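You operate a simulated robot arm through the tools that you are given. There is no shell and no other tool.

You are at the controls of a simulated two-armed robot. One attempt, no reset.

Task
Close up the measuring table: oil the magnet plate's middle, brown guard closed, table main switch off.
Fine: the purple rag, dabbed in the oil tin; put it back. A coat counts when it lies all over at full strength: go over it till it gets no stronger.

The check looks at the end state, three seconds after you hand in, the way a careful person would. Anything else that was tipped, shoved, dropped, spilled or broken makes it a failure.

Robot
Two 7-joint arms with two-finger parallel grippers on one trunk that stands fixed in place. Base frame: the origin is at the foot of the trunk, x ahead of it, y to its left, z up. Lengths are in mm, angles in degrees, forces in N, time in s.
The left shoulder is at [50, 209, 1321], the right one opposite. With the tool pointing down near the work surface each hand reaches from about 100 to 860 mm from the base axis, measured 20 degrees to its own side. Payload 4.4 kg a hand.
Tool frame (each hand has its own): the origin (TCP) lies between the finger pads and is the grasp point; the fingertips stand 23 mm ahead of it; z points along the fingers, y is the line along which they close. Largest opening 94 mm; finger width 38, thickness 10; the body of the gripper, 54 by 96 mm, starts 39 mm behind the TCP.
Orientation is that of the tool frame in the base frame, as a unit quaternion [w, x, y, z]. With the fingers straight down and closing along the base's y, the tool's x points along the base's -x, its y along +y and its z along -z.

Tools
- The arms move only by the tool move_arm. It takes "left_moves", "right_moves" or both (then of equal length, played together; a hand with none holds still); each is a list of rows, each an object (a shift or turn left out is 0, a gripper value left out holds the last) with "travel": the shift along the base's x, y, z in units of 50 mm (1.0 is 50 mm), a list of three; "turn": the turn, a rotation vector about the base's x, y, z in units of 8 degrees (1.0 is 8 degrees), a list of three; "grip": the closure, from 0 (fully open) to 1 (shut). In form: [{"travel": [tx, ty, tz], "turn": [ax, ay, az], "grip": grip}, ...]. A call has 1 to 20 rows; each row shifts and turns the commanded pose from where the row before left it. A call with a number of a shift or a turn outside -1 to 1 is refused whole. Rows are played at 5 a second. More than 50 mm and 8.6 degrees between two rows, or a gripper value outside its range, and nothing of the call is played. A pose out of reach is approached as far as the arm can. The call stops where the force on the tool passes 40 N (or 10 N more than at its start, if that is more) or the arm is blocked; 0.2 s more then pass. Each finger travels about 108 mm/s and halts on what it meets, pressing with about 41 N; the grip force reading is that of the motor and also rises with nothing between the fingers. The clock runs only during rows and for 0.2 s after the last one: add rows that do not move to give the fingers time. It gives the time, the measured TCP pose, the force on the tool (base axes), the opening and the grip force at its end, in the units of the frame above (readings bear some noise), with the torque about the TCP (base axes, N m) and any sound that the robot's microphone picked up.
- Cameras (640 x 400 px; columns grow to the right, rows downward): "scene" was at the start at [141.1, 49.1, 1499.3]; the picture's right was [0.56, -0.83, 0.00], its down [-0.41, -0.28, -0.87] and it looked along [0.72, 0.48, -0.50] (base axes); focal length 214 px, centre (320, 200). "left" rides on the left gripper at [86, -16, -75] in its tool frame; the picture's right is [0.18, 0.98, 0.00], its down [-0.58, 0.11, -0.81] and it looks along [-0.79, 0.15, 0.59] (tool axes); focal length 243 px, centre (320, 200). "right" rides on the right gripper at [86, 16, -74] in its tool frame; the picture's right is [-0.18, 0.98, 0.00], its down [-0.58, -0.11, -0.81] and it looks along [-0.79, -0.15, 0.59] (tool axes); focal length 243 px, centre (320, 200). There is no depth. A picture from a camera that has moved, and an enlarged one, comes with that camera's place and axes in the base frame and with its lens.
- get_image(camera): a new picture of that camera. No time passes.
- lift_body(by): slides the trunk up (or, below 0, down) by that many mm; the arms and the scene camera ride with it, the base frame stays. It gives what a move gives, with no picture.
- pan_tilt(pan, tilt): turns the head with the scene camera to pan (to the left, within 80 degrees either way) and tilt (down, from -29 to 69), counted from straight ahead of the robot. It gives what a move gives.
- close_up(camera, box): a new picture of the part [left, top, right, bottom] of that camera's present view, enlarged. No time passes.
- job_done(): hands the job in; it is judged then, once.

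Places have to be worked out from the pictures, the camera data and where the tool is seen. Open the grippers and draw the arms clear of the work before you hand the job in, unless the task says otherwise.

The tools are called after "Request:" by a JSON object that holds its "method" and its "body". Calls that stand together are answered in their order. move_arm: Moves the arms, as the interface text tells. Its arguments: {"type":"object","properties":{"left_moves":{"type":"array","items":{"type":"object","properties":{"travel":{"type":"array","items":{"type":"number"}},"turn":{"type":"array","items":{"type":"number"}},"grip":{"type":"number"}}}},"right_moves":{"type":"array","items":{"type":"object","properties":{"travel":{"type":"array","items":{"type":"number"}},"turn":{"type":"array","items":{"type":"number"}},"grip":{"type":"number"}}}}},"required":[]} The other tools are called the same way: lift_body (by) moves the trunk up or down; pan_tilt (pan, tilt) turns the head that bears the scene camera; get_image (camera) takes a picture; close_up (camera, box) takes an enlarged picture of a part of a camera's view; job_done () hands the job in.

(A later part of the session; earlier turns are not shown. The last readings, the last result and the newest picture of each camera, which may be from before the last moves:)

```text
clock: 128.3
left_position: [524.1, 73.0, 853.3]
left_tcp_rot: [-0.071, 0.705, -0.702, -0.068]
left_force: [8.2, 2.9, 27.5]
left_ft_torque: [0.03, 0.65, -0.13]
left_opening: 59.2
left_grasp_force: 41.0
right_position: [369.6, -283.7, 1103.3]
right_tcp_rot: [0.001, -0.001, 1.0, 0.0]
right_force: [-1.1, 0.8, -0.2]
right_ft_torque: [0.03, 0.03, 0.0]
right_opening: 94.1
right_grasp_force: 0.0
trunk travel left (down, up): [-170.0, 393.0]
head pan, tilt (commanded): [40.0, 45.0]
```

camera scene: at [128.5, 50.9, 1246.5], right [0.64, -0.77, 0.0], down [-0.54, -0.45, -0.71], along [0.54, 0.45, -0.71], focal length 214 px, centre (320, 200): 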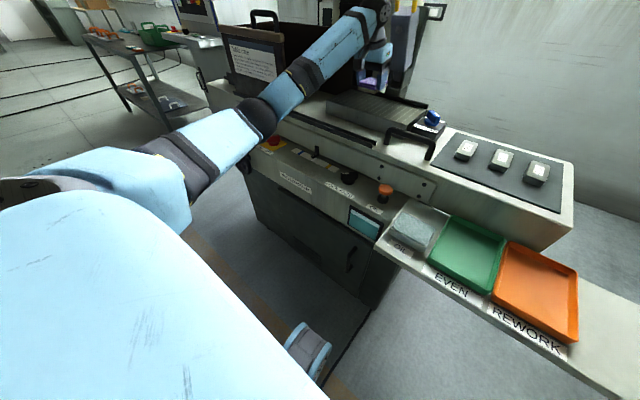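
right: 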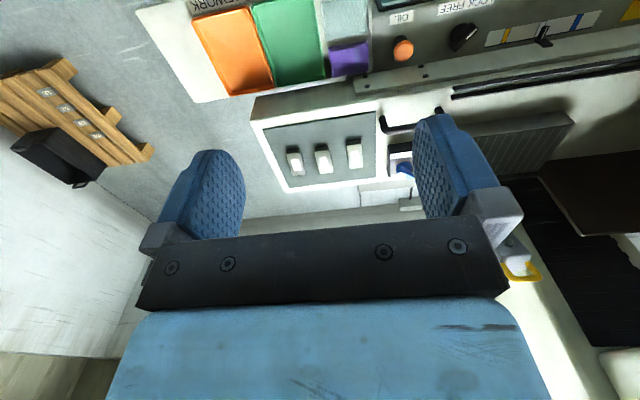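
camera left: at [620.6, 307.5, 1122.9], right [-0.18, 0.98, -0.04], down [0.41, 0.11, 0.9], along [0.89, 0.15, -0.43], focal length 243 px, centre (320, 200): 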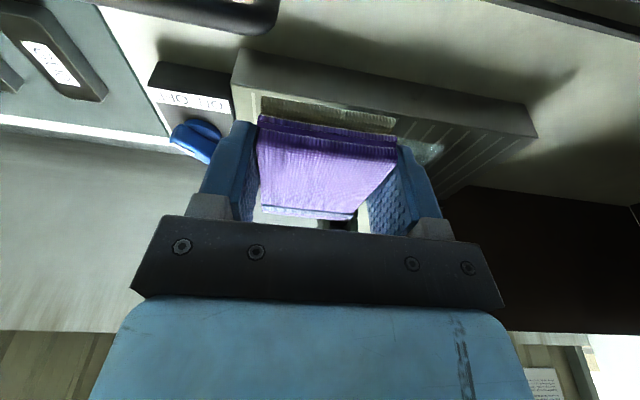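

Pressed at 27 N. I lift and carry the freshly oiled rag to the plate again.

Request:
{"method": "move_arm", "body": {"left_moves": [{"travel": [0, 0, 0.2]}, {"travel": [0, 0, 0.8]}, {"travel": [0, 0, 0.9]}, {"travel": [0.2, 0.1, 0.9]}, {"travel": [0.1, 0.2, 0.9]}, {"travel": [0.36, 0.46, 0.04], "turn": [0, 0, -1]}, {"travel": [0.36, 0.46, 0.04], "turn": [0, 0, -1]}, {"travel": [0.36, 0.46, 0.04], "turn": [0, 0, -1]}, {"travel": [0.36, 0.46, 0.04], "turn": [0, 0, -1]}, {"travel": [0.36, 0.46, 0], "turn": [0, 0, -1]}, {"travel": [0.36, 0.46, 0], "turn": [0, 0, -1]}, {"travel": [0.36, 0.46, 0], "turn": [0, 0, -1]}, {"travel": [0.36, 0.46, 0], "turn": [0, 0, -1]}, {"travel": [0.36, 0.46, 0], "turn": [0, 0, -1]}, {"travel": [0.36, 0.46, 0], "turn": [0, 0, -1]}, {"travel": [0.36, 0.46, 0], "turn": [0, 0, -1]}, {"travel": [0.7, 0.3, -0.2], "turn": [0, 0, -0.25]}, {"travel": [0.8, 0.1, -0.4]}, {"travel": [0.2, 0, -0.6]}, {}]}}

Request:
{"method": "get_image", "body": {"camera": "left"}}

```text
clock: 132.6
left_position: [822.4, 359.3, 984.0]
left_tcp_rot: [0.099, 0.0, 0.995, -0.001]
left_force: [0.0, -0.2, -1.3]
left_ft_torque: [0.0, 0.01, 0.0]
left_opening: 59.0
left_grasp_force: 40.7
right_position: [370.3, -284.0, 1101.7]
right_tcp_rot: [0.001, 0.0, 1.0, 0.0]
right_force: [0.2, 0.9, 0.2]
right_ft_torque: [0.01, 0.05, -0.02]
right_opening: 94.1
right_grasp_force: 0.1
trunk travel left (down, up): [-170.0, 393.0]
head pan, tilt (commanded): [40.0, 45.0]
```

```text
taken
camera left: at [724.1, 343.5, 1039.8], right [-0.18, 0.98, -0.04], down [0.41, 0.11, 0.9], along [0.89, 0.15, -0.42], focal length 243 px, centre (320, 200)
```

left: 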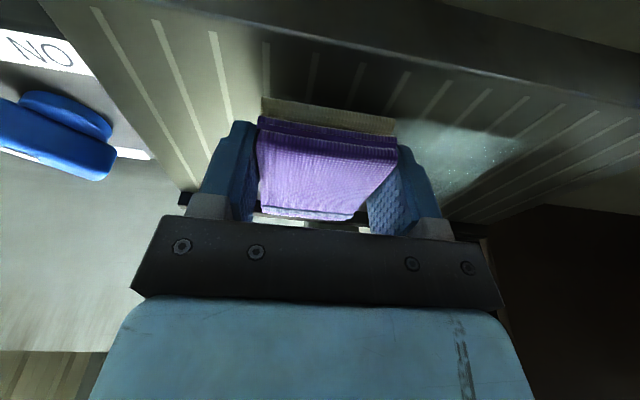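

I lower to contact at the −y end.

Request:
{"method": "move_arm", "body": {"left_moves": [{"travel": [-0.06, 0.04, -0.14]}, {"travel": [0, 0, -0.08]}, {"travel": [0, 0, -0.03]}, {}]}}

```text
clock: 133.6
left_position: [817.4, 362.1, 970.8]
left_tcp_rot: [0.098, -0.002, 0.995, -0.001]
left_force: [-0.8, 0.3, -0.8]
left_ft_torque: [0.01, 0.04, 0.0]
left_opening: 59.1
left_grasp_force: 40.8
right_position: [370.2, -284.6, 1102.0]
right_tcp_rot: [0.0, 0.001, 1.0, 0.0]
right_force: [-0.5, 0.6, 0.5]
right_ft_torque: [-0.01, 0.0, 0.0]
right_opening: 93.9
right_grasp_force: 0.1
trunk travel left (down, up): [-170.0, 393.0]
head pan, tilt (commanded): [40.0, 45.0]
```

No contact at 970.8, a few mm lower than before – the rag may have crept up in the fingers. I check the clearance under fingers and rag.

Request:
{"method": "close_up", "body": {"camera": "scene", "box": [355, 80, 425, 124]}}

Request:
{"method": "close_up", "body": {"camera": "left", "box": [200, 60, 440, 210]}}

```text
9.09 times, centred on (390, 102) of scene
camera zoom: at [128.4, 50.9, 1246.5], right [0.64, -0.77, 0.0], down [-0.54, -0.45, -0.71], along [0.54, 0.45, -0.71], focal length 1950 px, centre (-316, 1091)
```

zoom: 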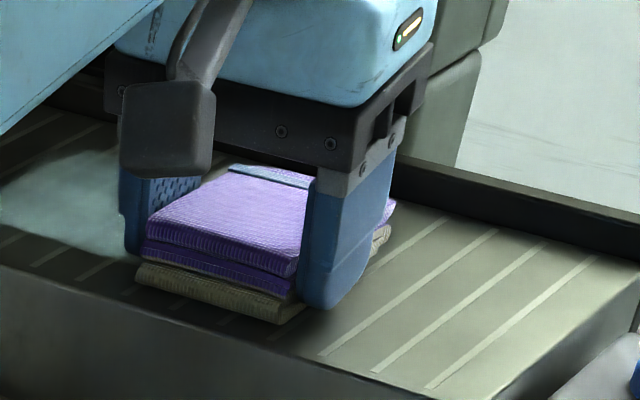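

```text
2.67 times, centred on (320, 135) of left
camera zoom: at [720.9, 345.8, 1027.2], right [-0.18, 0.98, -0.04], down [0.41, 0.11, 0.9], along [0.89, 0.15, -0.43], focal length 647 px, centre (320, 373)
```

zoom: 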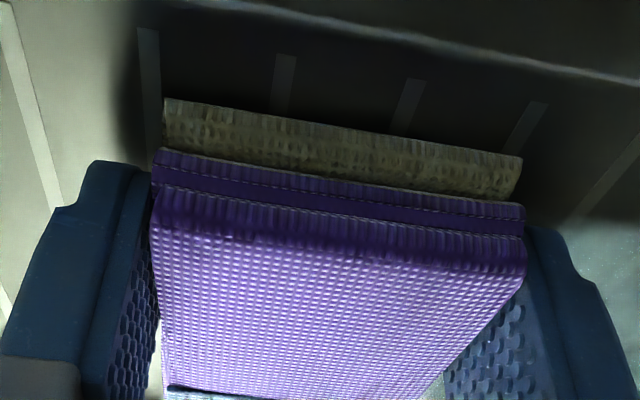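

The rag has crept about 5 mm up in the fingers from pressing. I'll re-seat it right here: set it down on the plate, open, rise 4–5 mm and grip again. First lower to light contact.

Request:
{"method": "move_arm", "body": {"left_moves": [{"travel": [0, 0, -0.03]}, {}]}}

Request:
{"method": "move_arm", "body": {"left_moves": [{"travel": [0, 0, -0.02]}, {}]}}

```text
clock: 134.2
left_position: [818.6, 361.6, 972.0]
left_tcp_rot: [0.098, -0.001, 0.995, -0.001]
left_force: [1.4, 0.9, 3.9]
left_ft_torque: [0.15, 0.03, -0.05]
left_opening: 58.9
left_grasp_force: 41.1
right_position: [370.0, -283.6, 1101.9]
right_tcp_rot: [0.0, 0.0, 1.0, 0.001]
right_force: [-0.9, -0.8, -0.7]
right_ft_torque: [0.01, -0.02, 0.03]
right_opening: 94.1
right_grasp_force: 0.1
trunk travel left (down, up): [-170.0, 393.0]
head pan, tilt (commanded): [40.0, 45.0]
```

```text
clock: 134.8
left_position: [818.1, 362.4, 971.1]
left_tcp_rot: [0.099, -0.002, 0.995, -0.001]
left_force: [4.5, 2.1, 9.3]
left_ft_torque: [0.37, 0.03, -0.14]
left_opening: 59.0
left_grasp_force: 40.4
right_position: [369.6, -283.8, 1101.9]
right_tcp_rot: [0.001, 0.0, 1.0, 0.0]
right_force: [-0.9, 0.4, 0.2]
right_ft_torque: [-0.02, 0.02, 0.03]
right_opening: 94.1
right_grasp_force: 0.0
trunk travel left (down, up): [-170.0, 393.0]
head pan, tilt (commanded): [40.0, 45.0]
```

Light contact at 971. Now I open to 72 mm, rise about 4 mm, and close again on the rag lying flat.

Request:
{"method": "move_arm", "body": {"left_moves": [{"grip": 0.234}, {"grip": 0.234}, {"travel": [0, 0, 0.1]}, {}]}}

Request:
{"method": "close_up", "body": {"camera": "left", "box": [200, 60, 440, 210]}}

Request:
{"method": "close_up", "body": {"camera": "scene", "box": [355, 80, 425, 124]}}

```text
clock: 135.8
left_position: [817.4, 362.3, 973.9]
left_tcp_rot: [0.099, -0.001, 0.995, -0.001]
left_force: [-0.7, 1.1, -0.2]
left_ft_torque: [0.02, 0.0, 0.01]
left_opening: 71.9
left_grasp_force: 0.0
right_position: [370.0, -283.8, 1102.0]
right_tcp_rot: [0.001, 0.0, 1.0, -0.001]
right_force: [-0.6, 0.0, 0.6]
right_ft_torque: [-0.06, -0.02, 0.03]
right_opening: 93.9
right_grasp_force: 0.1
trunk travel left (down, up): [-170.0, 393.0]
head pan, tilt (commanded): [40.0, 45.0]
```

```text
2.67 times, centred on (320, 135) of left
camera zoom: at [720.3, 346.3, 1029.5], right [-0.18, 0.98, -0.04], down [0.41, 0.11, 0.9], along [0.89, 0.15, -0.43], focal length 647 px, centre (320, 373)
```

zoom: 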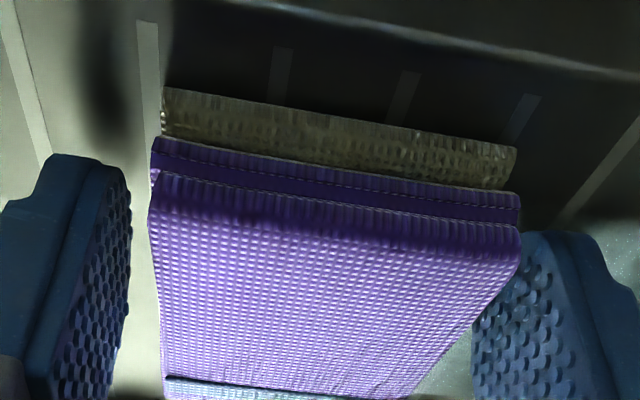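

```text
9.09 times, centred on (390, 102) of scene
camera zoom: at [128.2, 50.7, 1246.5], right [0.64, -0.77, 0.0], down [-0.54, -0.45, -0.71], along [0.54, 0.45, -0.71], focal length 1950 px, centre (-316, 1091)
```

zoom: 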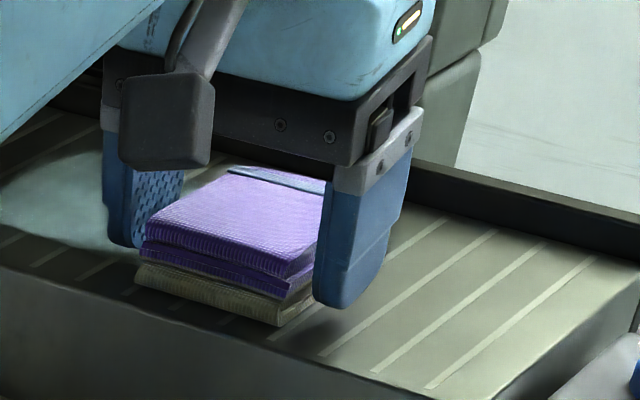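

The rag lies flat with the fingers free. I rise 1.5 mm more and close.

Request:
{"method": "move_arm", "body": {"left_moves": [{"travel": [0, 0, 0.03]}, {"grip": 1.0}, {"grip": 1.0}, {"grip": 1.0}, {"grip": 1.0}]}}

Request:
{"method": "close_up", "body": {"camera": "left", "box": [200, 60, 440, 210]}}

```text
clock: 136.9
left_position: [818.4, 362.3, 975.9]
left_tcp_rot: [0.099, -0.002, 0.995, -0.001]
left_force: [0.0, 0.6, -0.4]
left_ft_torque: [-0.02, 0.0, 0.01]
left_opening: 59.1
left_grasp_force: 41.2
right_position: [370.7, -284.9, 1102.1]
right_tcp_rot: [0.0, 0.0, 1.0, 0.0]
right_force: [-0.1, 1.0, -0.2]
right_ft_torque: [0.0, -0.01, 0.0]
right_opening: 93.8
right_grasp_force: 0.2
trunk travel left (down, up): [-170.0, 393.0]
head pan, tilt (commanded): [40.0, 45.0]
```

```text
2.67 times, centred on (320, 135) of left
camera zoom: at [720.7, 346.5, 1031.7], right [-0.18, 0.98, -0.04], down [0.41, 0.11, 0.9], along [0.89, 0.15, -0.43], focal length 647 px, centre (320, 373)
```

zoom: 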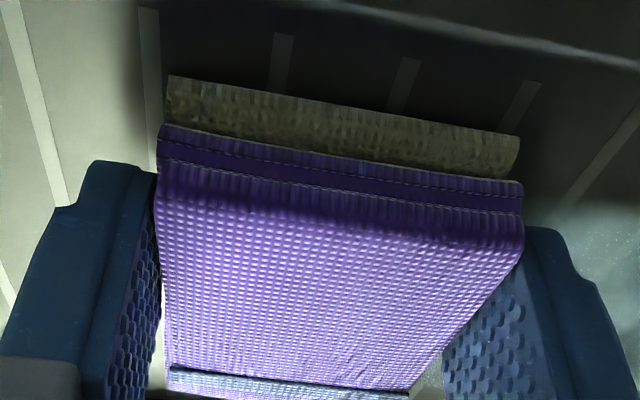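

Re-gripped flat at TCP z≈976. I press 1.3 mm for a light force and check.

Request:
{"method": "move_arm", "body": {"left_moves": [{"travel": [0, 0, -0.025]}, {}]}}

```text
clock: 137.6
left_position: [819.7, 362.3, 975.9]
left_tcp_rot: [0.1, -0.002, 0.995, -0.001]
left_force: [1.5, 1.4, 4.4]
left_ft_torque: [0.0, 0.03, -0.01]
left_opening: 58.9
left_grasp_force: 41.1
right_position: [369.1, -284.4, 1101.3]
right_tcp_rot: [0.0, 0.0, 1.0, 0.0]
right_force: [0.3, 0.1, -0.4]
right_ft_torque: [0.01, -0.02, -0.03]
right_opening: 93.8
right_grasp_force: 0.0
trunk travel left (down, up): [-170.0, 393.0]
head pan, tilt (commanded): [40.0, 45.0]
```

4.4 N with even torque – flat contact. I press half a millimetre more and raster at x≈819 and 833.

Request:
{"method": "move_arm", "body": {"left_moves": [{"travel": [0, 0, -0.012]}, {"travel": [0, 0.24, 0]}, {"travel": [0, 0.24, 0]}, {"travel": [0, 0.24, 0]}, {"travel": [0, 0.24, 0]}, {"travel": [0, 0.24, 0]}, {"travel": [0, 0.24, 0]}, {"travel": [0, 0.24, 0]}, {"travel": [0, 0.24, 0]}, {"travel": [0.28, 0, 0]}, {"travel": [0, -0.24, 0]}, {"travel": [0, -0.24, 0]}, {"travel": [0, -0.24, 0]}, {"travel": [0, -0.24, 0]}, {"travel": [0, -0.24, 0]}, {"travel": [0, -0.24, 0]}, {"travel": [0, -0.24, 0]}, {"travel": [0, -0.24, 0]}, {}]}}

Request:
{"method": "move_arm", "body": {"left_moves": [{"travel": [0.26, 0, 0]}, {"travel": [0, 0.24, 0]}, {"travel": [0, 0.24, 0]}, {"travel": [0, 0.24, 0]}, {"travel": [0, 0.24, 0]}, {"travel": [0, 0.24, 0]}, {"travel": [0, 0.24, 0]}, {"travel": [0, 0.24, 0]}, {"travel": [0, 0.24, 0]}, {}]}}

Request:
{"method": "get_image", "body": {"camera": "left"}}

Request:
{"method": "close_up", "body": {"camera": "scene", "box": [330, 70, 440, 135]}}

```text
clock: 141.6
left_position: [831.8, 362.8, 977.1]
left_tcp_rot: [0.099, 0.0, 0.995, -0.001]
left_force: [0.4, 0.7, 2.3]
left_ft_torque: [0.01, -0.03, 0.01]
left_opening: 58.7
left_grasp_force: 41.0
right_position: [370.3, -285.5, 1100.6]
right_tcp_rot: [0.0, -0.001, 1.0, 0.0]
right_force: [-0.1, 0.5, -0.1]
right_ft_torque: [0.0, -0.01, -0.01]
right_opening: 93.9
right_grasp_force: 0.1
trunk travel left (down, up): [-170.0, 393.0]
head pan, tilt (commanded): [40.0, 45.0]
```

```text
clock: 143.8
left_position: [846.3, 458.5, 975.8]
left_tcp_rot: [0.099, -0.002, 0.995, 0.0]
left_force: [0.2, -0.7, 5.8]
left_ft_torque: [-0.05, 0.07, 0.04]
left_opening: 59.1
left_grasp_force: 40.7
right_position: [370.3, -284.7, 1101.9]
right_tcp_rot: [0.001, 0.0, 1.0, 0.0]
right_force: [0.1, -0.7, 1.0]
right_ft_torque: [0.02, 0.03, 0.01]
right_opening: 94.1
right_grasp_force: 0.1
trunk travel left (down, up): [-170.0, 393.0]
head pan, tilt (commanded): [40.0, 45.0]
```

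```text
taken
camera left: at [747.9, 442.4, 1031.3], right [-0.18, 0.98, -0.04], down [0.41, 0.11, 0.9], along [0.89, 0.15, -0.42], focal length 243 px, centre (320, 200)
```

left: 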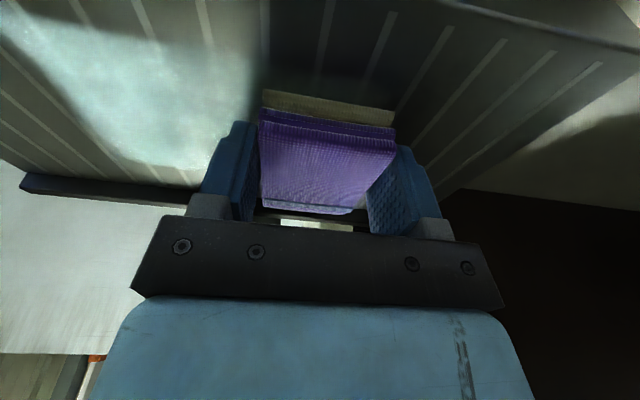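

```text
5.82 times, centred on (385, 102) of scene
camera zoom: at [127.6, 50.3, 1246.7], right [0.64, -0.77, 0.0], down [-0.54, -0.45, -0.71], along [0.54, 0.46, -0.71], focal length 1248 px, centre (-58, 767)
```

zoom: 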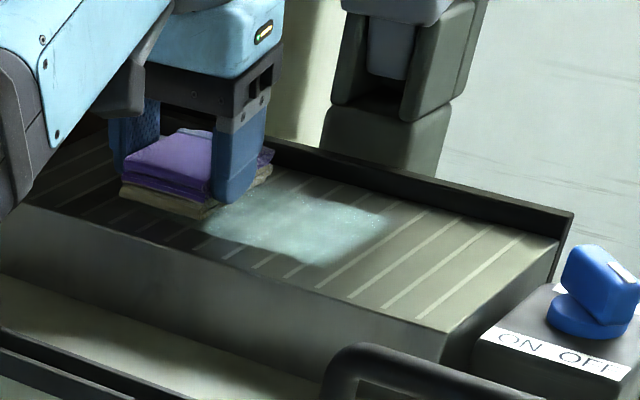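

Contact is lighter here (2–6 N). I press 1 mm more and go over it all again in the other order.

Request:
{"method": "move_arm", "body": {"left_moves": [{"travel": [0, 0, -0.02]}, {"travel": [0, -0.24, 0]}, {"travel": [0, -0.24, 0]}, {"travel": [0, -0.24, 0]}, {"travel": [0, -0.24, 0]}, {"travel": [0, -0.24, 0]}, {"travel": [0, -0.24, 0]}, {"travel": [0, -0.24, 0]}, {"travel": [0, -0.24, 0]}, {"travel": [-0.26, 0, 0]}, {"travel": [0, 0.24, 0]}, {"travel": [0, 0.24, 0]}, {"travel": [0, 0.24, 0]}, {"travel": [0, 0.24, 0]}, {"travel": [0, 0.24, 0]}, {"travel": [0, 0.24, 0]}, {"travel": [0, 0.24, 0]}, {"travel": [0, 0.24, 0]}, {}]}}

Request:
{"method": "move_arm", "body": {"left_moves": [{"travel": [-0.28, 0, 0]}, {"travel": [0, -0.24, 0]}, {"travel": [0, -0.24, 0]}, {"travel": [0, -0.24, 0]}, {"travel": [0, -0.24, 0]}, {"travel": [0, -0.24, 0]}, {"travel": [0, -0.24, 0]}, {"travel": [0, -0.24, 0]}, {"travel": [0, -0.24, 0]}, {"travel": [0.28, 0, 0]}, {"travel": [0, 0.24, 0]}, {"travel": [0, 0.24, 0]}, {"travel": [0, 0.24, 0]}, {"travel": [0, 0.24, 0]}, {"travel": [0, 0.24, 0]}, {"travel": [0, 0.24, 0]}, {"travel": [0, 0.24, 0]}, {"travel": [0, 0.24, 0]}, {}]}}

Request:
{"method": "get_image", "body": {"camera": "left"}}

```text
clock: 147.8
left_position: [832.9, 457.9, 974.9]
left_tcp_rot: [0.1, -0.001, 0.995, -0.001]
left_force: [0.5, -3.6, 11.5]
left_ft_torque: [-0.12, 0.0, -0.11]
left_opening: 58.9
left_grasp_force: 41.4
right_position: [368.8, -285.8, 1102.0]
right_tcp_rot: [0.0, 0.001, 1.0, 0.001]
right_force: [0.0, 0.4, -1.0]
right_ft_torque: [-0.01, 0.0, -0.02]
right_opening: 93.7
right_grasp_force: 0.1
trunk travel left (down, up): [-170.0, 393.0]
head pan, tilt (commanded): [40.0, 45.0]
```

```text
clock: 151.8
left_position: [831.3, 458.7, 975.5]
left_tcp_rot: [0.099, -0.002, 0.995, -0.001]
left_force: [-1.2, -3.7, 8.0]
left_ft_torque: [-0.02, -0.05, -0.03]
left_opening: 58.9
left_grasp_force: 40.6
right_position: [368.1, -284.9, 1101.4]
right_tcp_rot: [0.001, -0.001, 1.0, 0.002]
right_force: [-0.2, 0.0, -0.3]
right_ft_torque: [-0.01, -0.03, -0.01]
right_opening: 94.0
right_grasp_force: 0.0
trunk travel left (down, up): [-170.0, 393.0]
head pan, tilt (commanded): [40.0, 45.0]
```

```text
taken
camera left: at [733.8, 441.9, 1030.9], right [-0.18, 0.98, -0.04], down [0.41, 0.11, 0.9], along [0.89, 0.15, -0.42], focal length 243 px, centre (320, 200)
```

left: 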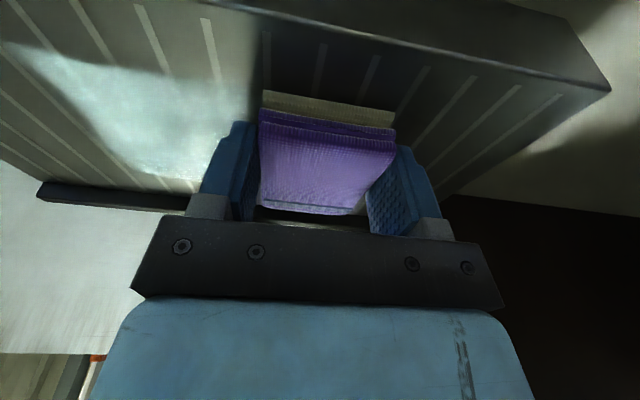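

Now I lift off to the same place as last time and compare the patch.

Request:
{"method": "move_arm", "body": {"left_moves": [{"travel": [0, 0, 0.4]}, {"travel": [-0.3, 0, 0.8]}, {"travel": [-0.7, -0.2, 0.5]}, {"travel": [-0.7, -0.5, 0.2]}, {"travel": [-0.3, -0.9, 0]}, {"travel": [-0.3, -0.9, 0]}, {"travel": [-0.3, -0.9, 0]}, {"travel": [-0.3, -0.9, 0]}, {}]}}

Request:
{"method": "close_up", "body": {"camera": "scene", "box": [340, 85, 420, 135]}}

Request:
{"method": "close_up", "body": {"camera": "scene", "box": [346, 94, 402, 118]}}

Request:
{"method": "get_image", "body": {"camera": "left"}}

```text
clock: 153.8
left_position: [685.4, 241.3, 1069.2]
left_tcp_rot: [0.099, -0.002, 0.995, -0.001]
left_force: [1.1, 0.0, -0.1]
left_ft_torque: [0.01, 0.03, 0.04]
left_opening: 59.0
left_grasp_force: 40.3
right_position: [370.1, -284.0, 1102.9]
right_tcp_rot: [0.0, 0.0, 1.0, 0.0]
right_force: [-0.6, 0.2, 0.1]
right_ft_torque: [-0.02, 0.05, 0.02]
right_opening: 94.2
right_grasp_force: 0.2
trunk travel left (down, up): [-170.0, 393.0]
head pan, tilt (commanded): [40.0, 45.0]
```

```text
8.00 times, centred on (380, 110) of scene
camera zoom: at [128.4, 51.3, 1246.5], right [0.64, -0.77, 0.0], down [-0.54, -0.45, -0.71], along [0.54, 0.45, -0.71], focal length 1716 px, centre (-160, 920)
```

zoom: 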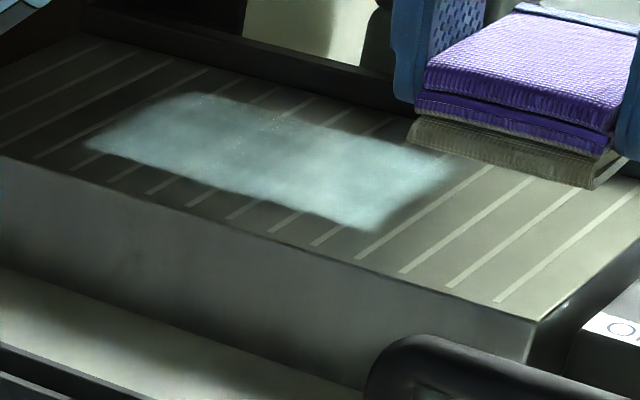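

```text
11.43 times, centred on (374, 106) of scene
camera zoom: at [128.4, 51.3, 1246.5], right [0.64, -0.77, 0.0], down [-0.54, -0.45, -0.71], along [0.54, 0.45, -0.71], focal length 2451 px, centre (-297, 1274)
```

zoom: 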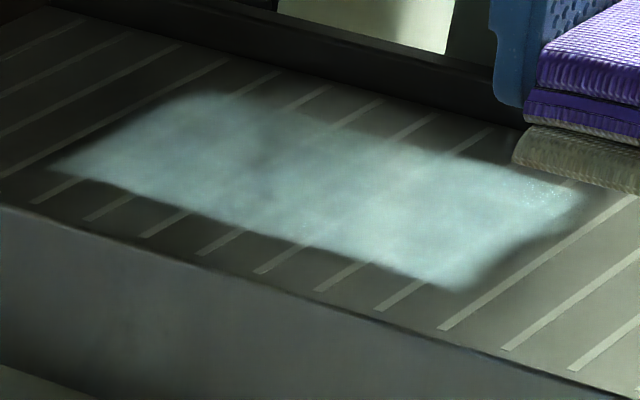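

```text
taken
camera left: at [588.2, 225.2, 1124.8], right [-0.18, 0.98, -0.04], down [0.41, 0.11, 0.9], along [0.89, 0.15, -0.43], focal length 243 px, centre (320, 200)
```

left: 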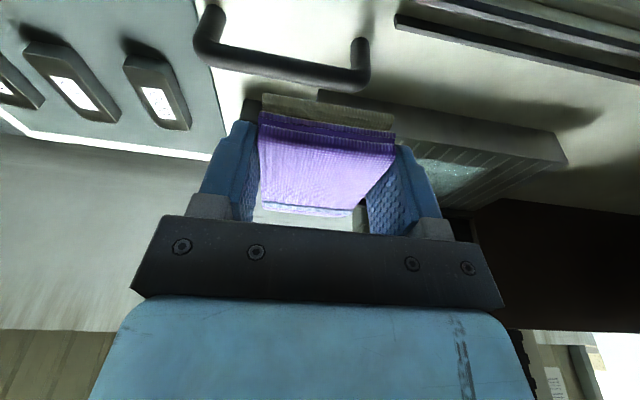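

The patch looks evenly covered. To check that it gets no stronger, I make one more full pass and then compare from this same vantage.

Request:
{"method": "move_arm", "body": {"left_moves": [{"travel": [0.5, 0.6, 0]}, {"travel": [0.5, 0.6, 0]}, {"travel": [0.5, 0.6, 0]}, {"travel": [0.5, 0.6, 0]}, {"travel": [0.68, 0.02, -0.7]}, {"travel": [0, 0, -0.8]}, {"travel": [0, 0, -0.25]}, {"travel": [0, 0, -0.1]}, {}]}}

```text
clock: 155.8
left_position: [822.3, 364.3, 975.5]
left_tcp_rot: [0.098, -0.001, 0.995, -0.001]
left_force: [-0.4, 0.8, -0.4]
left_ft_torque: [0.02, 0.02, 0.01]
left_opening: 59.1
left_grasp_force: 40.9
right_position: [369.1, -284.5, 1101.3]
right_tcp_rot: [-0.001, 0.0, 1.0, -0.001]
right_force: [0.0, 0.1, -0.3]
right_ft_torque: [0.03, 0.0, 0.01]
right_opening: 93.9
right_grasp_force: 0.1
trunk travel left (down, up): [-170.0, 393.0]
head pan, tilt (commanded): [40.0, 45.0]
```

Just above contact. I press 1.5 mm and read the force.

Request:
{"method": "move_arm", "body": {"left_moves": [{"travel": [0, 0, -0.03]}, {"travel": [0, 0, -0.01]}, {}]}}

```text
clock: 156.6
left_position: [821.6, 364.8, 974.2]
left_tcp_rot: [0.098, -0.001, 0.995, -0.001]
left_force: [-0.3, -0.6, 1.2]
left_ft_torque: [0.06, 0.0, -0.03]
left_opening: 58.9
left_grasp_force: 40.4
right_position: [369.4, -283.6, 1103.5]
right_tcp_rot: [-0.001, 0.0, 1.0, 0.0]
right_force: [0.4, 0.3, -0.4]
right_ft_torque: [0.04, 0.0, 0.03]
right_opening: 93.8
right_grasp_force: 0.0
trunk travel left (down, up): [-170.0, 393.0]
head pan, tilt (commanded): [40.0, 45.0]
```

Request:
{"method": "move_arm", "body": {"left_moves": [{"travel": [0, 0, -0.025]}, {}]}}

```text
clock: 157.2
left_position: [821.1, 364.0, 974.5]
left_tcp_rot: [0.1, -0.001, 0.995, -0.001]
left_force: [3.0, -0.1, 7.2]
left_ft_torque: [0.1, 0.15, -0.02]
left_opening: 59.2
left_grasp_force: 40.8
right_position: [371.2, -285.2, 1102.0]
right_tcp_rot: [0.001, 0.0, 1.0, 0.0]
right_force: [0.2, 0.2, -0.2]
right_ft_torque: [0.03, -0.01, 0.0]
right_opening: 94.1
right_grasp_force: 0.1
trunk travel left (down, up): [-170.0, 393.0]
head pan, tilt (commanded): [40.0, 45.0]
```

7 N; I press half a millimetre more and raster over the full zone once again.

Request:
{"method": "move_arm", "body": {"left_moves": [{"travel": [0, 0, -0.01]}, {"travel": [0, 0.24, 0]}, {"travel": [0, 0.24, 0]}, {"travel": [0, 0.24, 0]}, {"travel": [0, 0.24, 0]}, {"travel": [0, 0.24, 0]}, {"travel": [0, 0.24, 0]}, {"travel": [0, 0.24, 0]}, {"travel": [0, 0.22, 0]}, {"travel": [0.26, 0, 0]}, {"travel": [0, -0.24, 0]}, {"travel": [0, -0.24, 0]}, {"travel": [0, -0.24, 0]}, {"travel": [0, -0.24, 0]}, {"travel": [0, -0.24, 0]}, {"travel": [0, -0.24, 0]}, {"travel": [0, -0.24, 0]}, {"travel": [0, -0.24, 0]}, {}]}}

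Request:
{"method": "move_arm", "body": {"left_moves": [{"travel": [0.28, 0, 0]}, {"travel": [0, 0.24, 0]}, {"travel": [0, 0.24, 0]}, {"travel": [0, 0.24, 0]}, {"travel": [0, 0.24, 0]}, {"travel": [0, 0.24, 0]}, {"travel": [0, 0.24, 0]}, {"travel": [0, 0.24, 0]}, {"travel": [0, 0.24, 0]}, {"travel": [-0.24, 0, 0]}, {"travel": [0, -0.24, 0]}, {"travel": [0, -0.24, 0]}, {"travel": [0, -0.24, 0]}, {"travel": [0, -0.24, 0]}, {"travel": [0, -0.24, 0]}, {"travel": [0, -0.24, 0]}, {"travel": [0, -0.24, 0]}, {"travel": [0, -0.24, 0]}, {}]}}

Request:
{"method": "move_arm", "body": {"left_moves": [{"travel": [0, 0, 0.4]}, {"travel": [-0.3, 0, 0.8]}, {"travel": [-0.7, -0.3, 0.5]}, {"travel": [-0.7, -0.5, 0.2]}, {"travel": [-0.6, -0.7, 0]}, {"travel": [-0.6, -0.7, 0]}, {}]}}

Request:
{"method": "close_up", "body": {"camera": "scene", "box": [346, 94, 402, 118]}}

Request:
{"method": "close_up", "body": {"camera": "scene", "box": [340, 85, 420, 135]}}

```text
clock: 161.2
left_position: [834.1, 361.9, 973.3]
left_tcp_rot: [0.099, 0.0, 0.995, -0.001]
left_force: [-0.8, 3.8, 14.8]
left_ft_torque: [0.15, 0.06, 0.03]
left_opening: 59.1
left_grasp_force: 40.0
right_position: [368.8, -284.3, 1101.9]
right_tcp_rot: [0.0, 0.0, 1.0, 0.0]
right_force: [0.0, 0.4, -0.3]
right_ft_torque: [0.0, 0.01, -0.03]
right_opening: 94.1
right_grasp_force: 0.0
trunk travel left (down, up): [-170.0, 393.0]
head pan, tilt (commanded): [40.0, 45.0]
```

```text
clock: 165.2
left_position: [836.2, 362.6, 973.1]
left_tcp_rot: [0.099, -0.002, 0.995, -0.001]
left_force: [-1.0, 3.2, 10.1]
left_ft_torque: [0.16, 0.01, 0.05]
left_opening: 58.9
left_grasp_force: 41.1
right_position: [369.5, -284.8, 1102.1]
right_tcp_rot: [0.001, 0.0, 1.0, 0.0]
right_force: [-0.2, 0.8, -0.2]
right_ft_torque: [0.0, 0.02, 0.01]
right_opening: 94.0
right_grasp_force: 0.1
trunk travel left (down, up): [-170.0, 393.0]
head pan, tilt (commanded): [40.0, 45.0]
```

```text
clock: 166.8
left_position: [692.7, 255.0, 1067.0]
left_tcp_rot: [0.098, -0.002, 0.995, -0.002]
left_force: [0.9, 0.7, -0.2]
left_ft_torque: [-0.02, 0.0, 0.0]
left_opening: 59.0
left_grasp_force: 40.8
right_position: [371.4, -283.6, 1101.1]
right_tcp_rot: [0.0, -0.001, 1.0, 0.0]
right_force: [-0.5, -0.7, -0.1]
right_ft_torque: [-0.05, 0.01, -0.04]
right_opening: 94.0
right_grasp_force: 0.0
trunk travel left (down, up): [-170.0, 393.0]
head pan, tilt (commanded): [40.0, 45.0]
```

```text
11.43 times, centred on (374, 106) of scene
camera zoom: at [128.5, 51.3, 1246.4], right [0.64, -0.77, 0.0], down [-0.54, -0.45, -0.71], along [0.54, 0.45, -0.71], focal length 2451 px, centre (-297, 1274)
```

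zoom: 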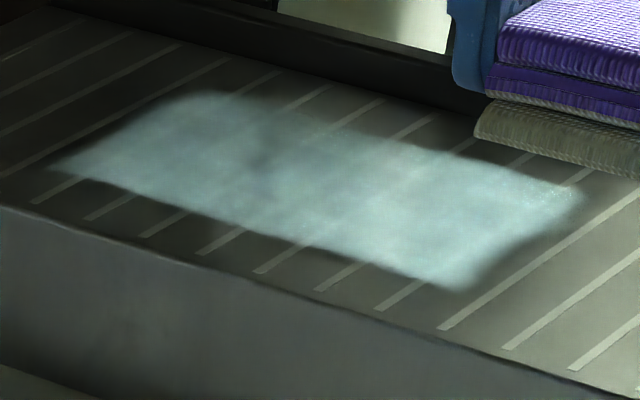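

```text
8.00 times, centred on (380, 110) of scene
camera zoom: at [128.5, 51.3, 1246.4], right [0.64, -0.77, 0.0], down [-0.54, -0.45, -0.71], along [0.54, 0.45, -0.71], focal length 1716 px, centre (-160, 920)
```

zoom: 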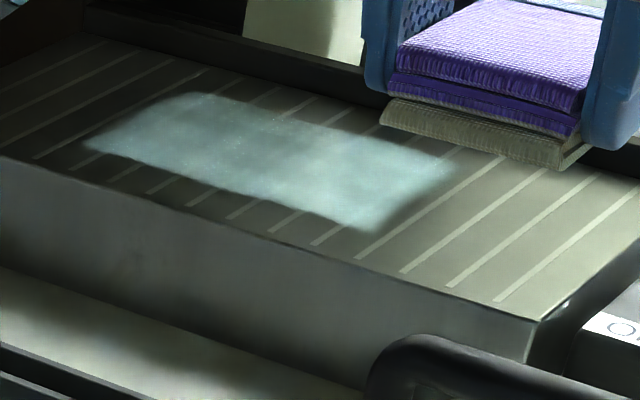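

The patch fills its whole rectangle. I enlarge parts of it further to check evenness (stripes showing through would mean thin spots).

Request:
{"method": "close_up", "body": {"camera": "scene", "box": [349, 97, 377, 114]}}

Request:
{"method": "close_up", "body": {"camera": "scene", "box": [371, 101, 399, 120]}}

Request:
{"method": "close_up", "body": {"camera": "left", "box": [380, 90, 560, 220]}}

```text
16.00 times, centred on (363, 106) of scene
camera zoom: at [128.5, 51.3, 1246.4], right [0.64, -0.77, 0.0], down [-0.54, -0.45, -0.71], along [0.54, 0.45, -0.71], focal length 3432 px, centre (-368, 1712)
```

zoom: 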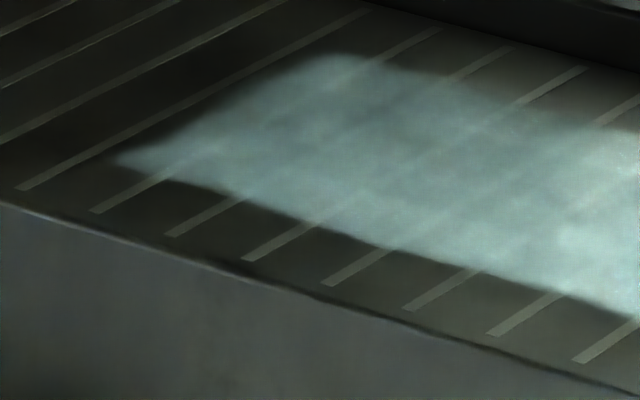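

```text
16.00 times, centred on (385, 110) of scene
camera zoom: at [128.5, 51.3, 1246.4], right [0.64, -0.77, 0.0], down [-0.54, -0.45, -0.71], along [0.54, 0.45, -0.71], focal length 3432 px, centre (-720, 1632)
```

zoom: 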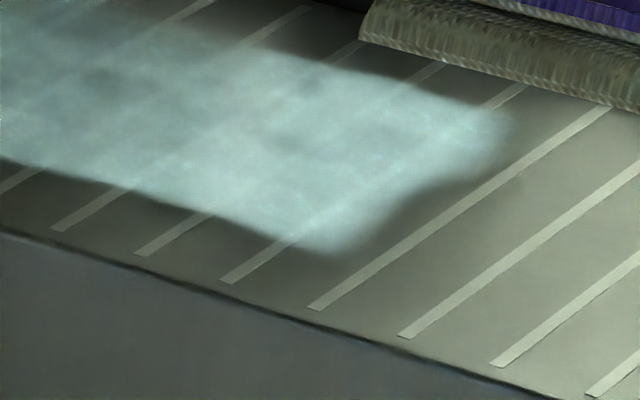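

```text
3.08 times, centred on (470, 155) of left
camera zoom: at [594.0, 237.7, 1123.7], right [-0.18, 0.98, -0.04], down [0.41, 0.11, 0.9], along [0.89, 0.15, -0.43], focal length 746 px, centre (-142, 338)
```

zoom: 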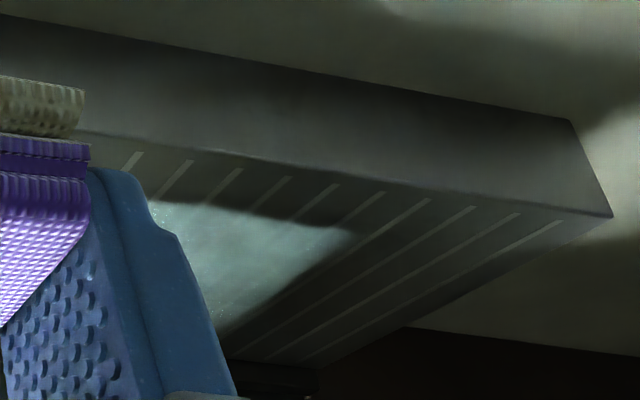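

Evenly covered with only faint mottling. For certainty I dab once more and do a last pass with fresh oil.

Request:
{"method": "move_arm", "body": {"left_moves": [{"travel": [-0.306, -0.333, 0], "turn": [0, 0, 1]}, {"travel": [-0.306, -0.333, 0], "turn": [0, 0, 1]}, {"travel": [-0.306, -0.333, 0], "turn": [0, 0, 1]}, {"travel": [-0.306, -0.333, 0], "turn": [0, 0, 1]}, {"travel": [-0.306, -0.333, 0], "turn": [0, 0, 1]}, {"travel": [-0.306, -0.333, 0], "turn": [0, 0, 1]}, {"travel": [-0.306, -0.333, 0], "turn": [0, 0, 1]}, {"travel": [-0.306, -0.333, 0], "turn": [0, 0, 1]}, {"travel": [-0.306, -0.333, 0], "turn": [0, 0, 1]}, {"travel": [-0.306, -0.333, 0], "turn": [0, 0, 1]}, {"travel": [-0.306, -0.333, 0], "turn": [0, 0, 1]}, {"travel": [0, 0, -0.8], "turn": [0, 0, 0.25]}, {"travel": [0, 0, -0.9]}, {"travel": [0, 0, -0.9]}, {}]}}

Request:
{"method": "close_up", "body": {"camera": "left", "box": [200, 0, 440, 150]}}

```text
clock: 169.9
left_position: [523.4, 69.4, 937.2]
left_tcp_rot: [-0.071, 0.705, -0.703, -0.069]
left_force: [-1.0, -0.4, -0.1]
left_ft_torque: [-0.03, 0.01, -0.01]
left_opening: 59.0
left_grasp_force: 40.7
right_position: [369.7, -284.6, 1102.2]
right_tcp_rot: [0.0, 0.001, 1.0, 0.0]
right_force: [0.9, 0.9, 0.4]
right_ft_torque: [-0.03, -0.01, -0.02]
right_opening: 94.1
right_grasp_force: 0.1
trunk travel left (down, up): [-170.0, 393.0]
head pan, tilt (commanded): [40.0, 45.0]
```

```text
2.67 times, centred on (320, 75) of left
camera zoom: at [541.4, -29.6, 992.9], right [-0.98, -0.18, -0.04], down [-0.11, 0.41, 0.9], along [-0.15, 0.89, -0.43], focal length 647 px, centre (320, 533)
```

zoom: 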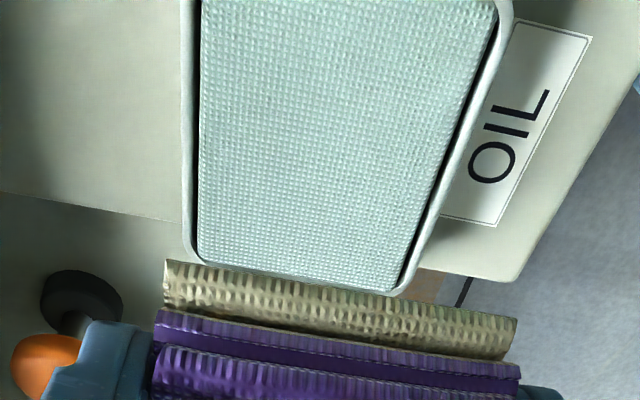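

The rag is still well oiled – the plate is taking little more. I dab gently anyway (contact expected near z≈853).

Request:
{"method": "move_arm", "body": {"left_moves": [{"travel": [0, 0.03, -0.8]}, {"travel": [0, 0, -0.6]}, {"travel": [0, 0, -0.15]}, {"travel": [0, 0, -0.05]}, {}]}}

Request:
{"method": "move_arm", "body": {"left_moves": [{"travel": [0, 0, -0.05]}, {}]}}

Request:
{"method": "move_arm", "body": {"left_moves": [{"travel": [0, 0, -0.03]}, {}]}}

```text
clock: 171.2
left_position: [523.2, 70.9, 856.0]
left_tcp_rot: [-0.07, 0.705, -0.702, -0.069]
left_force: [0.3, 0.7, 0.0]
left_ft_torque: [0.0, 0.03, 0.0]
left_opening: 59.0
left_grasp_force: 41.2
right_position: [369.6, -284.7, 1102.7]
right_tcp_rot: [0.001, -0.001, 1.0, 0.001]
right_force: [0.6, 0.2, -0.6]
right_ft_torque: [0.02, -0.02, -0.01]
right_opening: 93.9
right_grasp_force: 0.1
trunk travel left (down, up): [-170.0, 393.0]
head pan, tilt (commanded): [40.0, 45.0]
```

```text
clock: 171.8
left_position: [523.5, 70.3, 854.3]
left_tcp_rot: [-0.07, 0.705, -0.703, -0.068]
left_force: [1.3, -2.6, 7.9]
left_ft_torque: [0.03, 0.17, -0.01]
left_opening: 58.9
left_grasp_force: 40.9
right_position: [370.3, -284.3, 1103.1]
right_tcp_rot: [0.0, 0.0, 1.0, 0.0]
right_force: [1.0, 0.7, 0.0]
right_ft_torque: [0.01, 0.02, -0.02]
right_opening: 94.1
right_grasp_force: 0.1
trunk travel left (down, up): [-170.0, 393.0]
head pan, tilt (commanded): [40.0, 45.0]
```

```text
clock: 172.3
left_position: [523.9, 71.1, 854.7]
left_tcp_rot: [-0.071, 0.705, -0.703, -0.068]
left_force: [4.3, -2.6, 22.8]
left_ft_torque: [0.11, 0.41, -0.01]
left_opening: 59.1
left_grasp_force: 40.6
right_position: [369.0, -285.2, 1102.3]
right_tcp_rot: [0.001, 0.0, 1.0, 0.0]
right_force: [-0.1, 0.3, 0.1]
right_ft_torque: [-0.01, 0.01, 0.01]
right_opening: 94.1
right_grasp_force: 0.2
trunk travel left (down, up): [-170.0, 393.0]
head pan, tilt (commanded): [40.0, 45.0]
```

Dabbed at 23 N. I lift and carry it to the plate's −y end of the zone again.

Request:
{"method": "move_arm", "body": {"left_moves": [{"travel": [0, 0, 0.2]}, {"travel": [0, 0, 0.8]}, {"travel": [0, 0, 0.9]}, {"travel": [0.2, 0.1, 0.9]}, {"travel": [0.1, 0.2, 0.9]}, {"travel": [0.36, 0.46, 0.04], "turn": [0, 0, -1]}, {"travel": [0.36, 0.46, 0.04], "turn": [0, 0, -1]}, {"travel": [0.36, 0.46, 0.04], "turn": [0, 0, -1]}, {"travel": [0.36, 0.46, 0.04], "turn": [0, 0, -1]}, {"travel": [0.36, 0.46, 0], "turn": [0, 0, -1]}, {"travel": [0.36, 0.46, 0], "turn": [0, 0, -1]}, {"travel": [0.36, 0.46, 0], "turn": [0, 0, -1]}, {"travel": [0.36, 0.46, 0], "turn": [0, 0, -1]}, {"travel": [0.36, 0.46, 0], "turn": [0, 0, -1]}, {"travel": [0.36, 0.46, 0], "turn": [0, 0, -1]}, {"travel": [0.36, 0.46, 0], "turn": [0, 0, -1]}, {"travel": [0.7, 0.3, -0.2], "turn": [0, 0, -0.25]}, {"travel": [0.8, 0.15, -0.4]}, {"travel": [0.2, 0, -0.6]}, {}]}}

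Request:
{"method": "move_arm", "body": {"left_moves": [{"travel": [0.1, 0.04, -0.12]}, {"travel": [0, 0, -0.08]}, {"travel": [0, 0, -0.03]}, {}]}}

```text
clock: 176.6
left_position: [819.8, 360.5, 986.6]
left_tcp_rot: [0.099, -0.001, 0.995, -0.001]
left_force: [-0.7, -0.4, -1.3]
left_ft_torque: [-0.03, 0.01, -0.02]
left_opening: 59.0
left_grasp_force: 41.3
right_position: [369.5, -284.1, 1101.1]
right_tcp_rot: [0.0, 0.0, 1.0, -0.001]
right_force: [-0.4, 0.2, 1.0]
right_ft_torque: [0.0, -0.01, 0.01]
right_opening: 93.8
right_grasp_force: 0.2
trunk travel left (down, up): [-170.0, 393.0]
head pan, tilt (commanded): [40.0, 45.0]
```

```text
clock: 177.6
left_position: [826.2, 363.9, 975.7]
left_tcp_rot: [0.098, -0.002, 0.995, -0.001]
left_force: [-0.4, -0.1, -1.4]
left_ft_torque: [-0.03, -0.01, -0.03]
left_opening: 58.8
left_grasp_force: 40.9
right_position: [370.5, -284.8, 1102.3]
right_tcp_rot: [0.0, 0.0, 1.0, 0.0]
right_force: [-0.6, -0.4, -1.0]
right_ft_torque: [0.02, 0.0, 0.02]
right_opening: 94.1
right_grasp_force: 0.0
trunk travel left (down, up): [-170.0, 393.0]
head pan, tilt (commanded): [40.0, 45.0]
```

I lower the last few mm to light contact for re-seating.

Request:
{"method": "move_arm", "body": {"left_moves": [{"travel": [0, 0, -0.04]}, {"travel": [0, 0, -0.02]}, {}]}}

Request:
{"method": "move_arm", "body": {"left_moves": [{"travel": [0, 0, -0.025]}, {}]}}

```text
clock: 178.3
left_position: [825.6, 362.9, 972.1]
left_tcp_rot: [0.099, -0.003, 0.995, -0.001]
left_force: [0.2, -0.2, 0.4]
left_ft_torque: [0.02, 0.03, -0.01]
left_opening: 58.8
left_grasp_force: 40.9
right_position: [370.4, -284.3, 1101.7]
right_tcp_rot: [0.0, 0.0, 1.0, 0.0]
right_force: [-0.2, -1.1, -0.1]
right_ft_torque: [0.01, 0.02, 0.03]
right_opening: 93.9
right_grasp_force: 0.1
trunk travel left (down, up): [-170.0, 393.0]
head pan, tilt (commanded): [40.0, 45.0]
```

```text
clock: 178.9
left_position: [827.0, 364.0, 971.6]
left_tcp_rot: [0.099, -0.001, 0.995, -0.001]
left_force: [1.2, 0.8, 7.2]
left_ft_torque: [0.09, 0.16, 0.01]
left_opening: 59.1
left_grasp_force: 40.8
right_position: [370.2, -284.7, 1102.3]
right_tcp_rot: [0.0, 0.0, 1.0, 0.0]
right_force: [0.5, -0.3, -0.1]
right_ft_torque: [-0.01, 0.02, 0.01]
right_opening: 94.1
right_grasp_force: 0.0
trunk travel left (down, up): [-170.0, 393.0]
head pan, tilt (commanded): [40.0, 45.0]
```

Contact at 971.6 (7 N). I open, rise about 4.5 mm, and re-grip to restore the rag's stand-out below the fingertips.

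Request:
{"method": "move_arm", "body": {"left_moves": [{"grip": 0.234}, {"grip": 0.234}, {"travel": [0, 0, 0.11]}, {}, {"grip": 1.0}, {"grip": 1.0}, {"grip": 1.0}, {"grip": 1.0}]}}

Request:
{"method": "move_arm", "body": {"left_moves": [{"travel": [0, 0, -0.03]}, {}]}}

```text
clock: 180.8
left_position: [826.7, 364.0, 975.3]
left_tcp_rot: [0.099, -0.002, 0.995, -0.001]
left_force: [-0.5, -0.3, -0.4]
left_ft_torque: [0.01, 0.02, 0.03]
left_opening: 59.1
left_grasp_force: 41.4
right_position: [370.0, -284.4, 1102.0]
right_tcp_rot: [0.0, 0.0, 1.0, -0.001]
right_force: [0.5, -0.7, 0.5]
right_ft_torque: [0.0, -0.02, 0.03]
right_opening: 93.7
right_grasp_force: 0.1
trunk travel left (down, up): [-170.0, 393.0]
head pan, tilt (commanded): [40.0, 45.0]
```

```text
clock: 181.3
left_position: [827.1, 363.8, 976.4]
left_tcp_rot: [0.1, -0.002, 0.995, 0.0]
left_force: [3.3, 1.1, 5.9]
left_ft_torque: [0.02, 0.09, -0.01]
left_opening: 59.0
left_grasp_force: 40.8
right_position: [369.3, -284.1, 1102.7]
right_tcp_rot: [0.0, 0.0, 1.0, -0.001]
right_force: [0.1, -0.1, 0.0]
right_ft_torque: [-0.03, 0.01, -0.02]
right_opening: 94.0
right_grasp_force: 0.0
trunk travel left (down, up): [-170.0, 393.0]
head pan, tilt (commanded): [40.0, 45.0]
```

Re-seated, 6 N. Final raster: four lateral sweeps at x≈827, 817, 837, 847.

Request:
{"method": "move_arm", "body": {"left_moves": [{"travel": [0, 0, -0.012]}, {"travel": [0, 0.24, 0]}, {"travel": [0, 0.24, 0]}, {"travel": [0, 0.24, 0]}, {"travel": [0, 0.24, 0]}, {"travel": [0, 0.24, 0]}, {"travel": [0, 0.24, 0]}, {"travel": [0, 0.24, 0]}, {"travel": [0, 0.24, 0]}, {"travel": [-0.2, 0, 0]}, {"travel": [0, -0.24, 0]}, {"travel": [0, -0.24, 0]}, {"travel": [0, -0.24, 0]}, {"travel": [0, -0.24, 0]}, {"travel": [0, -0.24, 0]}, {"travel": [0, -0.24, 0]}, {"travel": [0, -0.24, 0]}, {"travel": [0, -0.24, 0]}, {}]}}

Request:
{"method": "move_arm", "body": {"left_moves": [{"travel": [0.4, 0, 0]}, {"travel": [0, 0.24, 0]}, {"travel": [0, 0.24, 0]}, {"travel": [0, 0.24, 0]}, {"travel": [0, 0.24, 0]}, {"travel": [0, 0.24, 0]}, {"travel": [0, 0.24, 0]}, {"travel": [0, 0.24, 0]}, {"travel": [0, 0.24, 0]}, {"travel": [0.2, 0, 0]}, {"travel": [0, -0.24, 0]}, {"travel": [0, -0.24, 0]}, {"travel": [0, -0.24, 0]}, {"travel": [0, -0.24, 0]}, {"travel": [0, -0.24, 0]}, {"travel": [0, -0.24, 0]}, {"travel": [0, -0.24, 0]}, {"travel": [0, -0.24, 0]}, {}]}}

```text
clock: 185.3
left_position: [814.8, 364.4, 975.4]
left_tcp_rot: [0.099, -0.002, 0.995, -0.001]
left_force: [-0.2, 2.5, 9.4]
left_ft_torque: [0.15, 0.1, 0.02]
left_opening: 58.7
left_grasp_force: 40.4
right_position: [369.8, -283.9, 1102.4]
right_tcp_rot: [0.001, 0.0, 1.0, 0.0]
right_force: [-0.7, -0.3, -0.6]
right_ft_torque: [0.03, -0.02, -0.01]
right_opening: 94.2
right_grasp_force: 0.1
trunk travel left (down, up): [-170.0, 393.0]
head pan, tilt (commanded): [40.0, 45.0]
```

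```text
clock: 189.3
left_position: [845.7, 364.5, 975.7]
left_tcp_rot: [0.098, -0.001, 0.995, -0.001]
left_force: [-1.1, 3.1, 6.3]
left_ft_torque: [0.13, -0.03, 0.07]
left_opening: 59.2
left_grasp_force: 40.6
right_position: [370.4, -284.3, 1101.7]
right_tcp_rot: [0.001, 0.0, 1.0, 0.0]
right_force: [0.1, -0.3, -0.5]
right_ft_torque: [-0.01, -0.04, 0.01]
right_opening: 94.2
right_grasp_force: 0.0
trunk travel left (down, up): [-170.0, 393.0]
head pan, tilt (commanded): [40.0, 45.0]
```

One more zigzag sweep, then lift to the same vantage and compare.

Request:
{"method": "move_arm", "body": {"left_moves": [{"travel": [-0.5, 0, 0]}, {"travel": [0.4, 0.24, 0]}, {"travel": [-0.4, 0.24, 0]}, {"travel": [0.4, 0.24, 0]}, {"travel": [-0.4, 0.24, 0]}, {"travel": [0.4, 0.24, 0]}, {"travel": [-0.4, 0.24, 0]}, {"travel": [0.4, 0.24, 0]}, {"travel": [-0.2, 0.24, 0]}, {"travel": [0, -0.24, 0]}, {"travel": [0, -0.24, 0]}, {"travel": [0, -0.24, 0]}, {"travel": [0, -0.24, 0]}, {"travel": [0, -0.24, 0]}, {"travel": [0, -0.24, 0]}, {"travel": [0, -0.24, 0]}, {"travel": [0, -0.24, 0]}, {}]}}

Request:
{"method": "move_arm", "body": {"left_moves": [{"travel": [0, 0, 0.4]}, {"travel": [-0.3, 0, 0.8]}, {"travel": [-0.7, -0.3, 0.5]}, {"travel": [-0.7, -0.5, 0.2]}, {"travel": [-0.6, -0.7, 0]}, {"travel": [-0.6, -0.7, 0]}, {}]}}

Request:
{"method": "close_up", "body": {"camera": "scene", "box": [346, 94, 402, 118]}}

Request:
{"method": "close_up", "body": {"camera": "scene", "box": [371, 101, 399, 120]}}

Request:
{"method": "close_up", "body": {"camera": "scene", "box": [349, 97, 377, 114]}}

```text
clock: 193.2
left_position: [831.6, 363.7, 975.1]
left_tcp_rot: [0.098, -0.001, 0.995, 0.0]
left_force: [0.3, 0.6, 2.7]
left_ft_torque: [0.05, -0.07, 0.06]
left_opening: 59.0
left_grasp_force: 41.3
right_position: [370.4, -285.0, 1101.5]
right_tcp_rot: [-0.001, 0.0, 1.0, -0.001]
right_force: [-0.4, -0.3, -0.1]
right_ft_torque: [-0.03, 0.01, -0.01]
right_opening: 93.8
right_grasp_force: 0.1
trunk travel left (down, up): [-170.0, 393.0]
head pan, tilt (commanded): [40.0, 45.0]
```

```text
clock: 194.8
left_position: [687.5, 255.0, 1067.7]
left_tcp_rot: [0.098, -0.002, 0.995, -0.002]
left_force: [0.5, 0.2, -0.8]
left_ft_torque: [-0.02, -0.01, 0.02]
left_opening: 59.1
left_grasp_force: 40.9
right_position: [370.6, -282.7, 1100.9]
right_tcp_rot: [0.0, 0.0, 1.0, 0.0]
right_force: [0.2, -0.3, 0.3]
right_ft_torque: [-0.01, -0.02, -0.04]
right_opening: 94.0
right_grasp_force: 0.0
trunk travel left (down, up): [-170.0, 393.0]
head pan, tilt (commanded): [40.0, 45.0]
```

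```text
11.43 times, centred on (374, 106) of scene
camera zoom: at [128.5, 51.2, 1246.4], right [0.64, -0.77, 0.0], down [-0.54, -0.45, -0.71], along [0.54, 0.45, -0.71], focal length 2451 px, centre (-297, 1274)
```

zoom: 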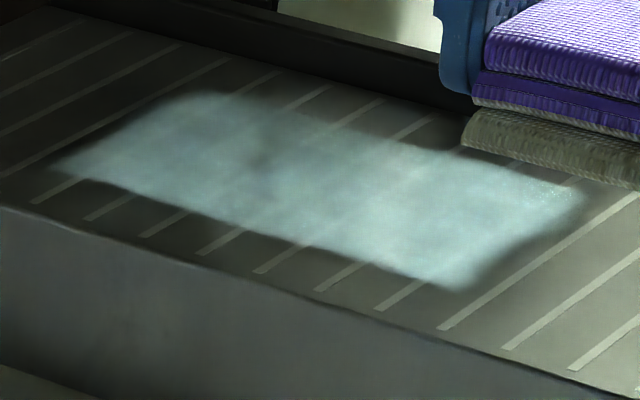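

```text
16.00 times, centred on (385, 110) of scene
camera zoom: at [128.5, 51.2, 1246.4], right [0.64, -0.77, 0.0], down [-0.54, -0.45, -0.71], along [0.54, 0.45, -0.71], focal length 3432 px, centre (-720, 1632)
```

zoom: 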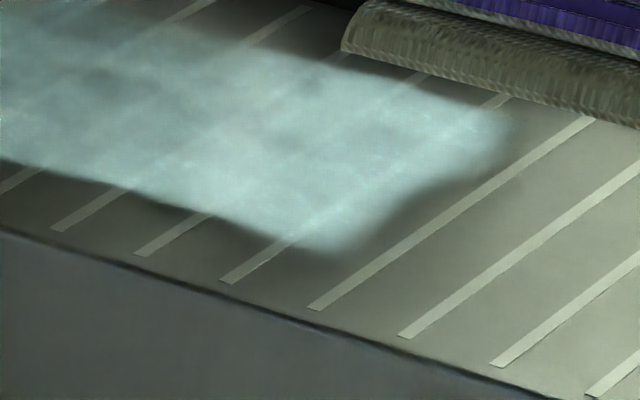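

```text
16.00 times, centred on (363, 106) of scene
camera zoom: at [128.5, 51.2, 1246.4], right [0.64, -0.77, 0.0], down [-0.54, -0.45, -0.71], along [0.54, 0.45, -0.71], focal length 3432 px, centre (-368, 1712)
```

zoom: 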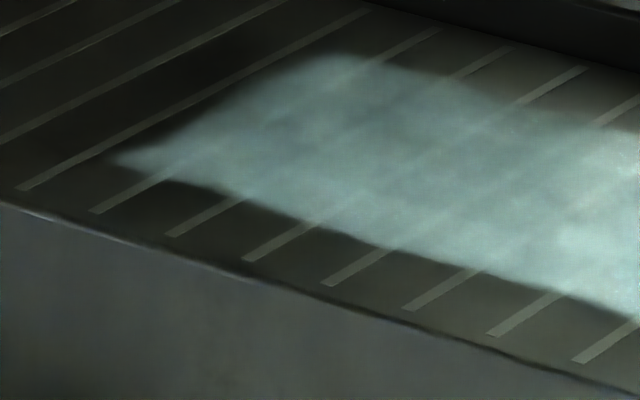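

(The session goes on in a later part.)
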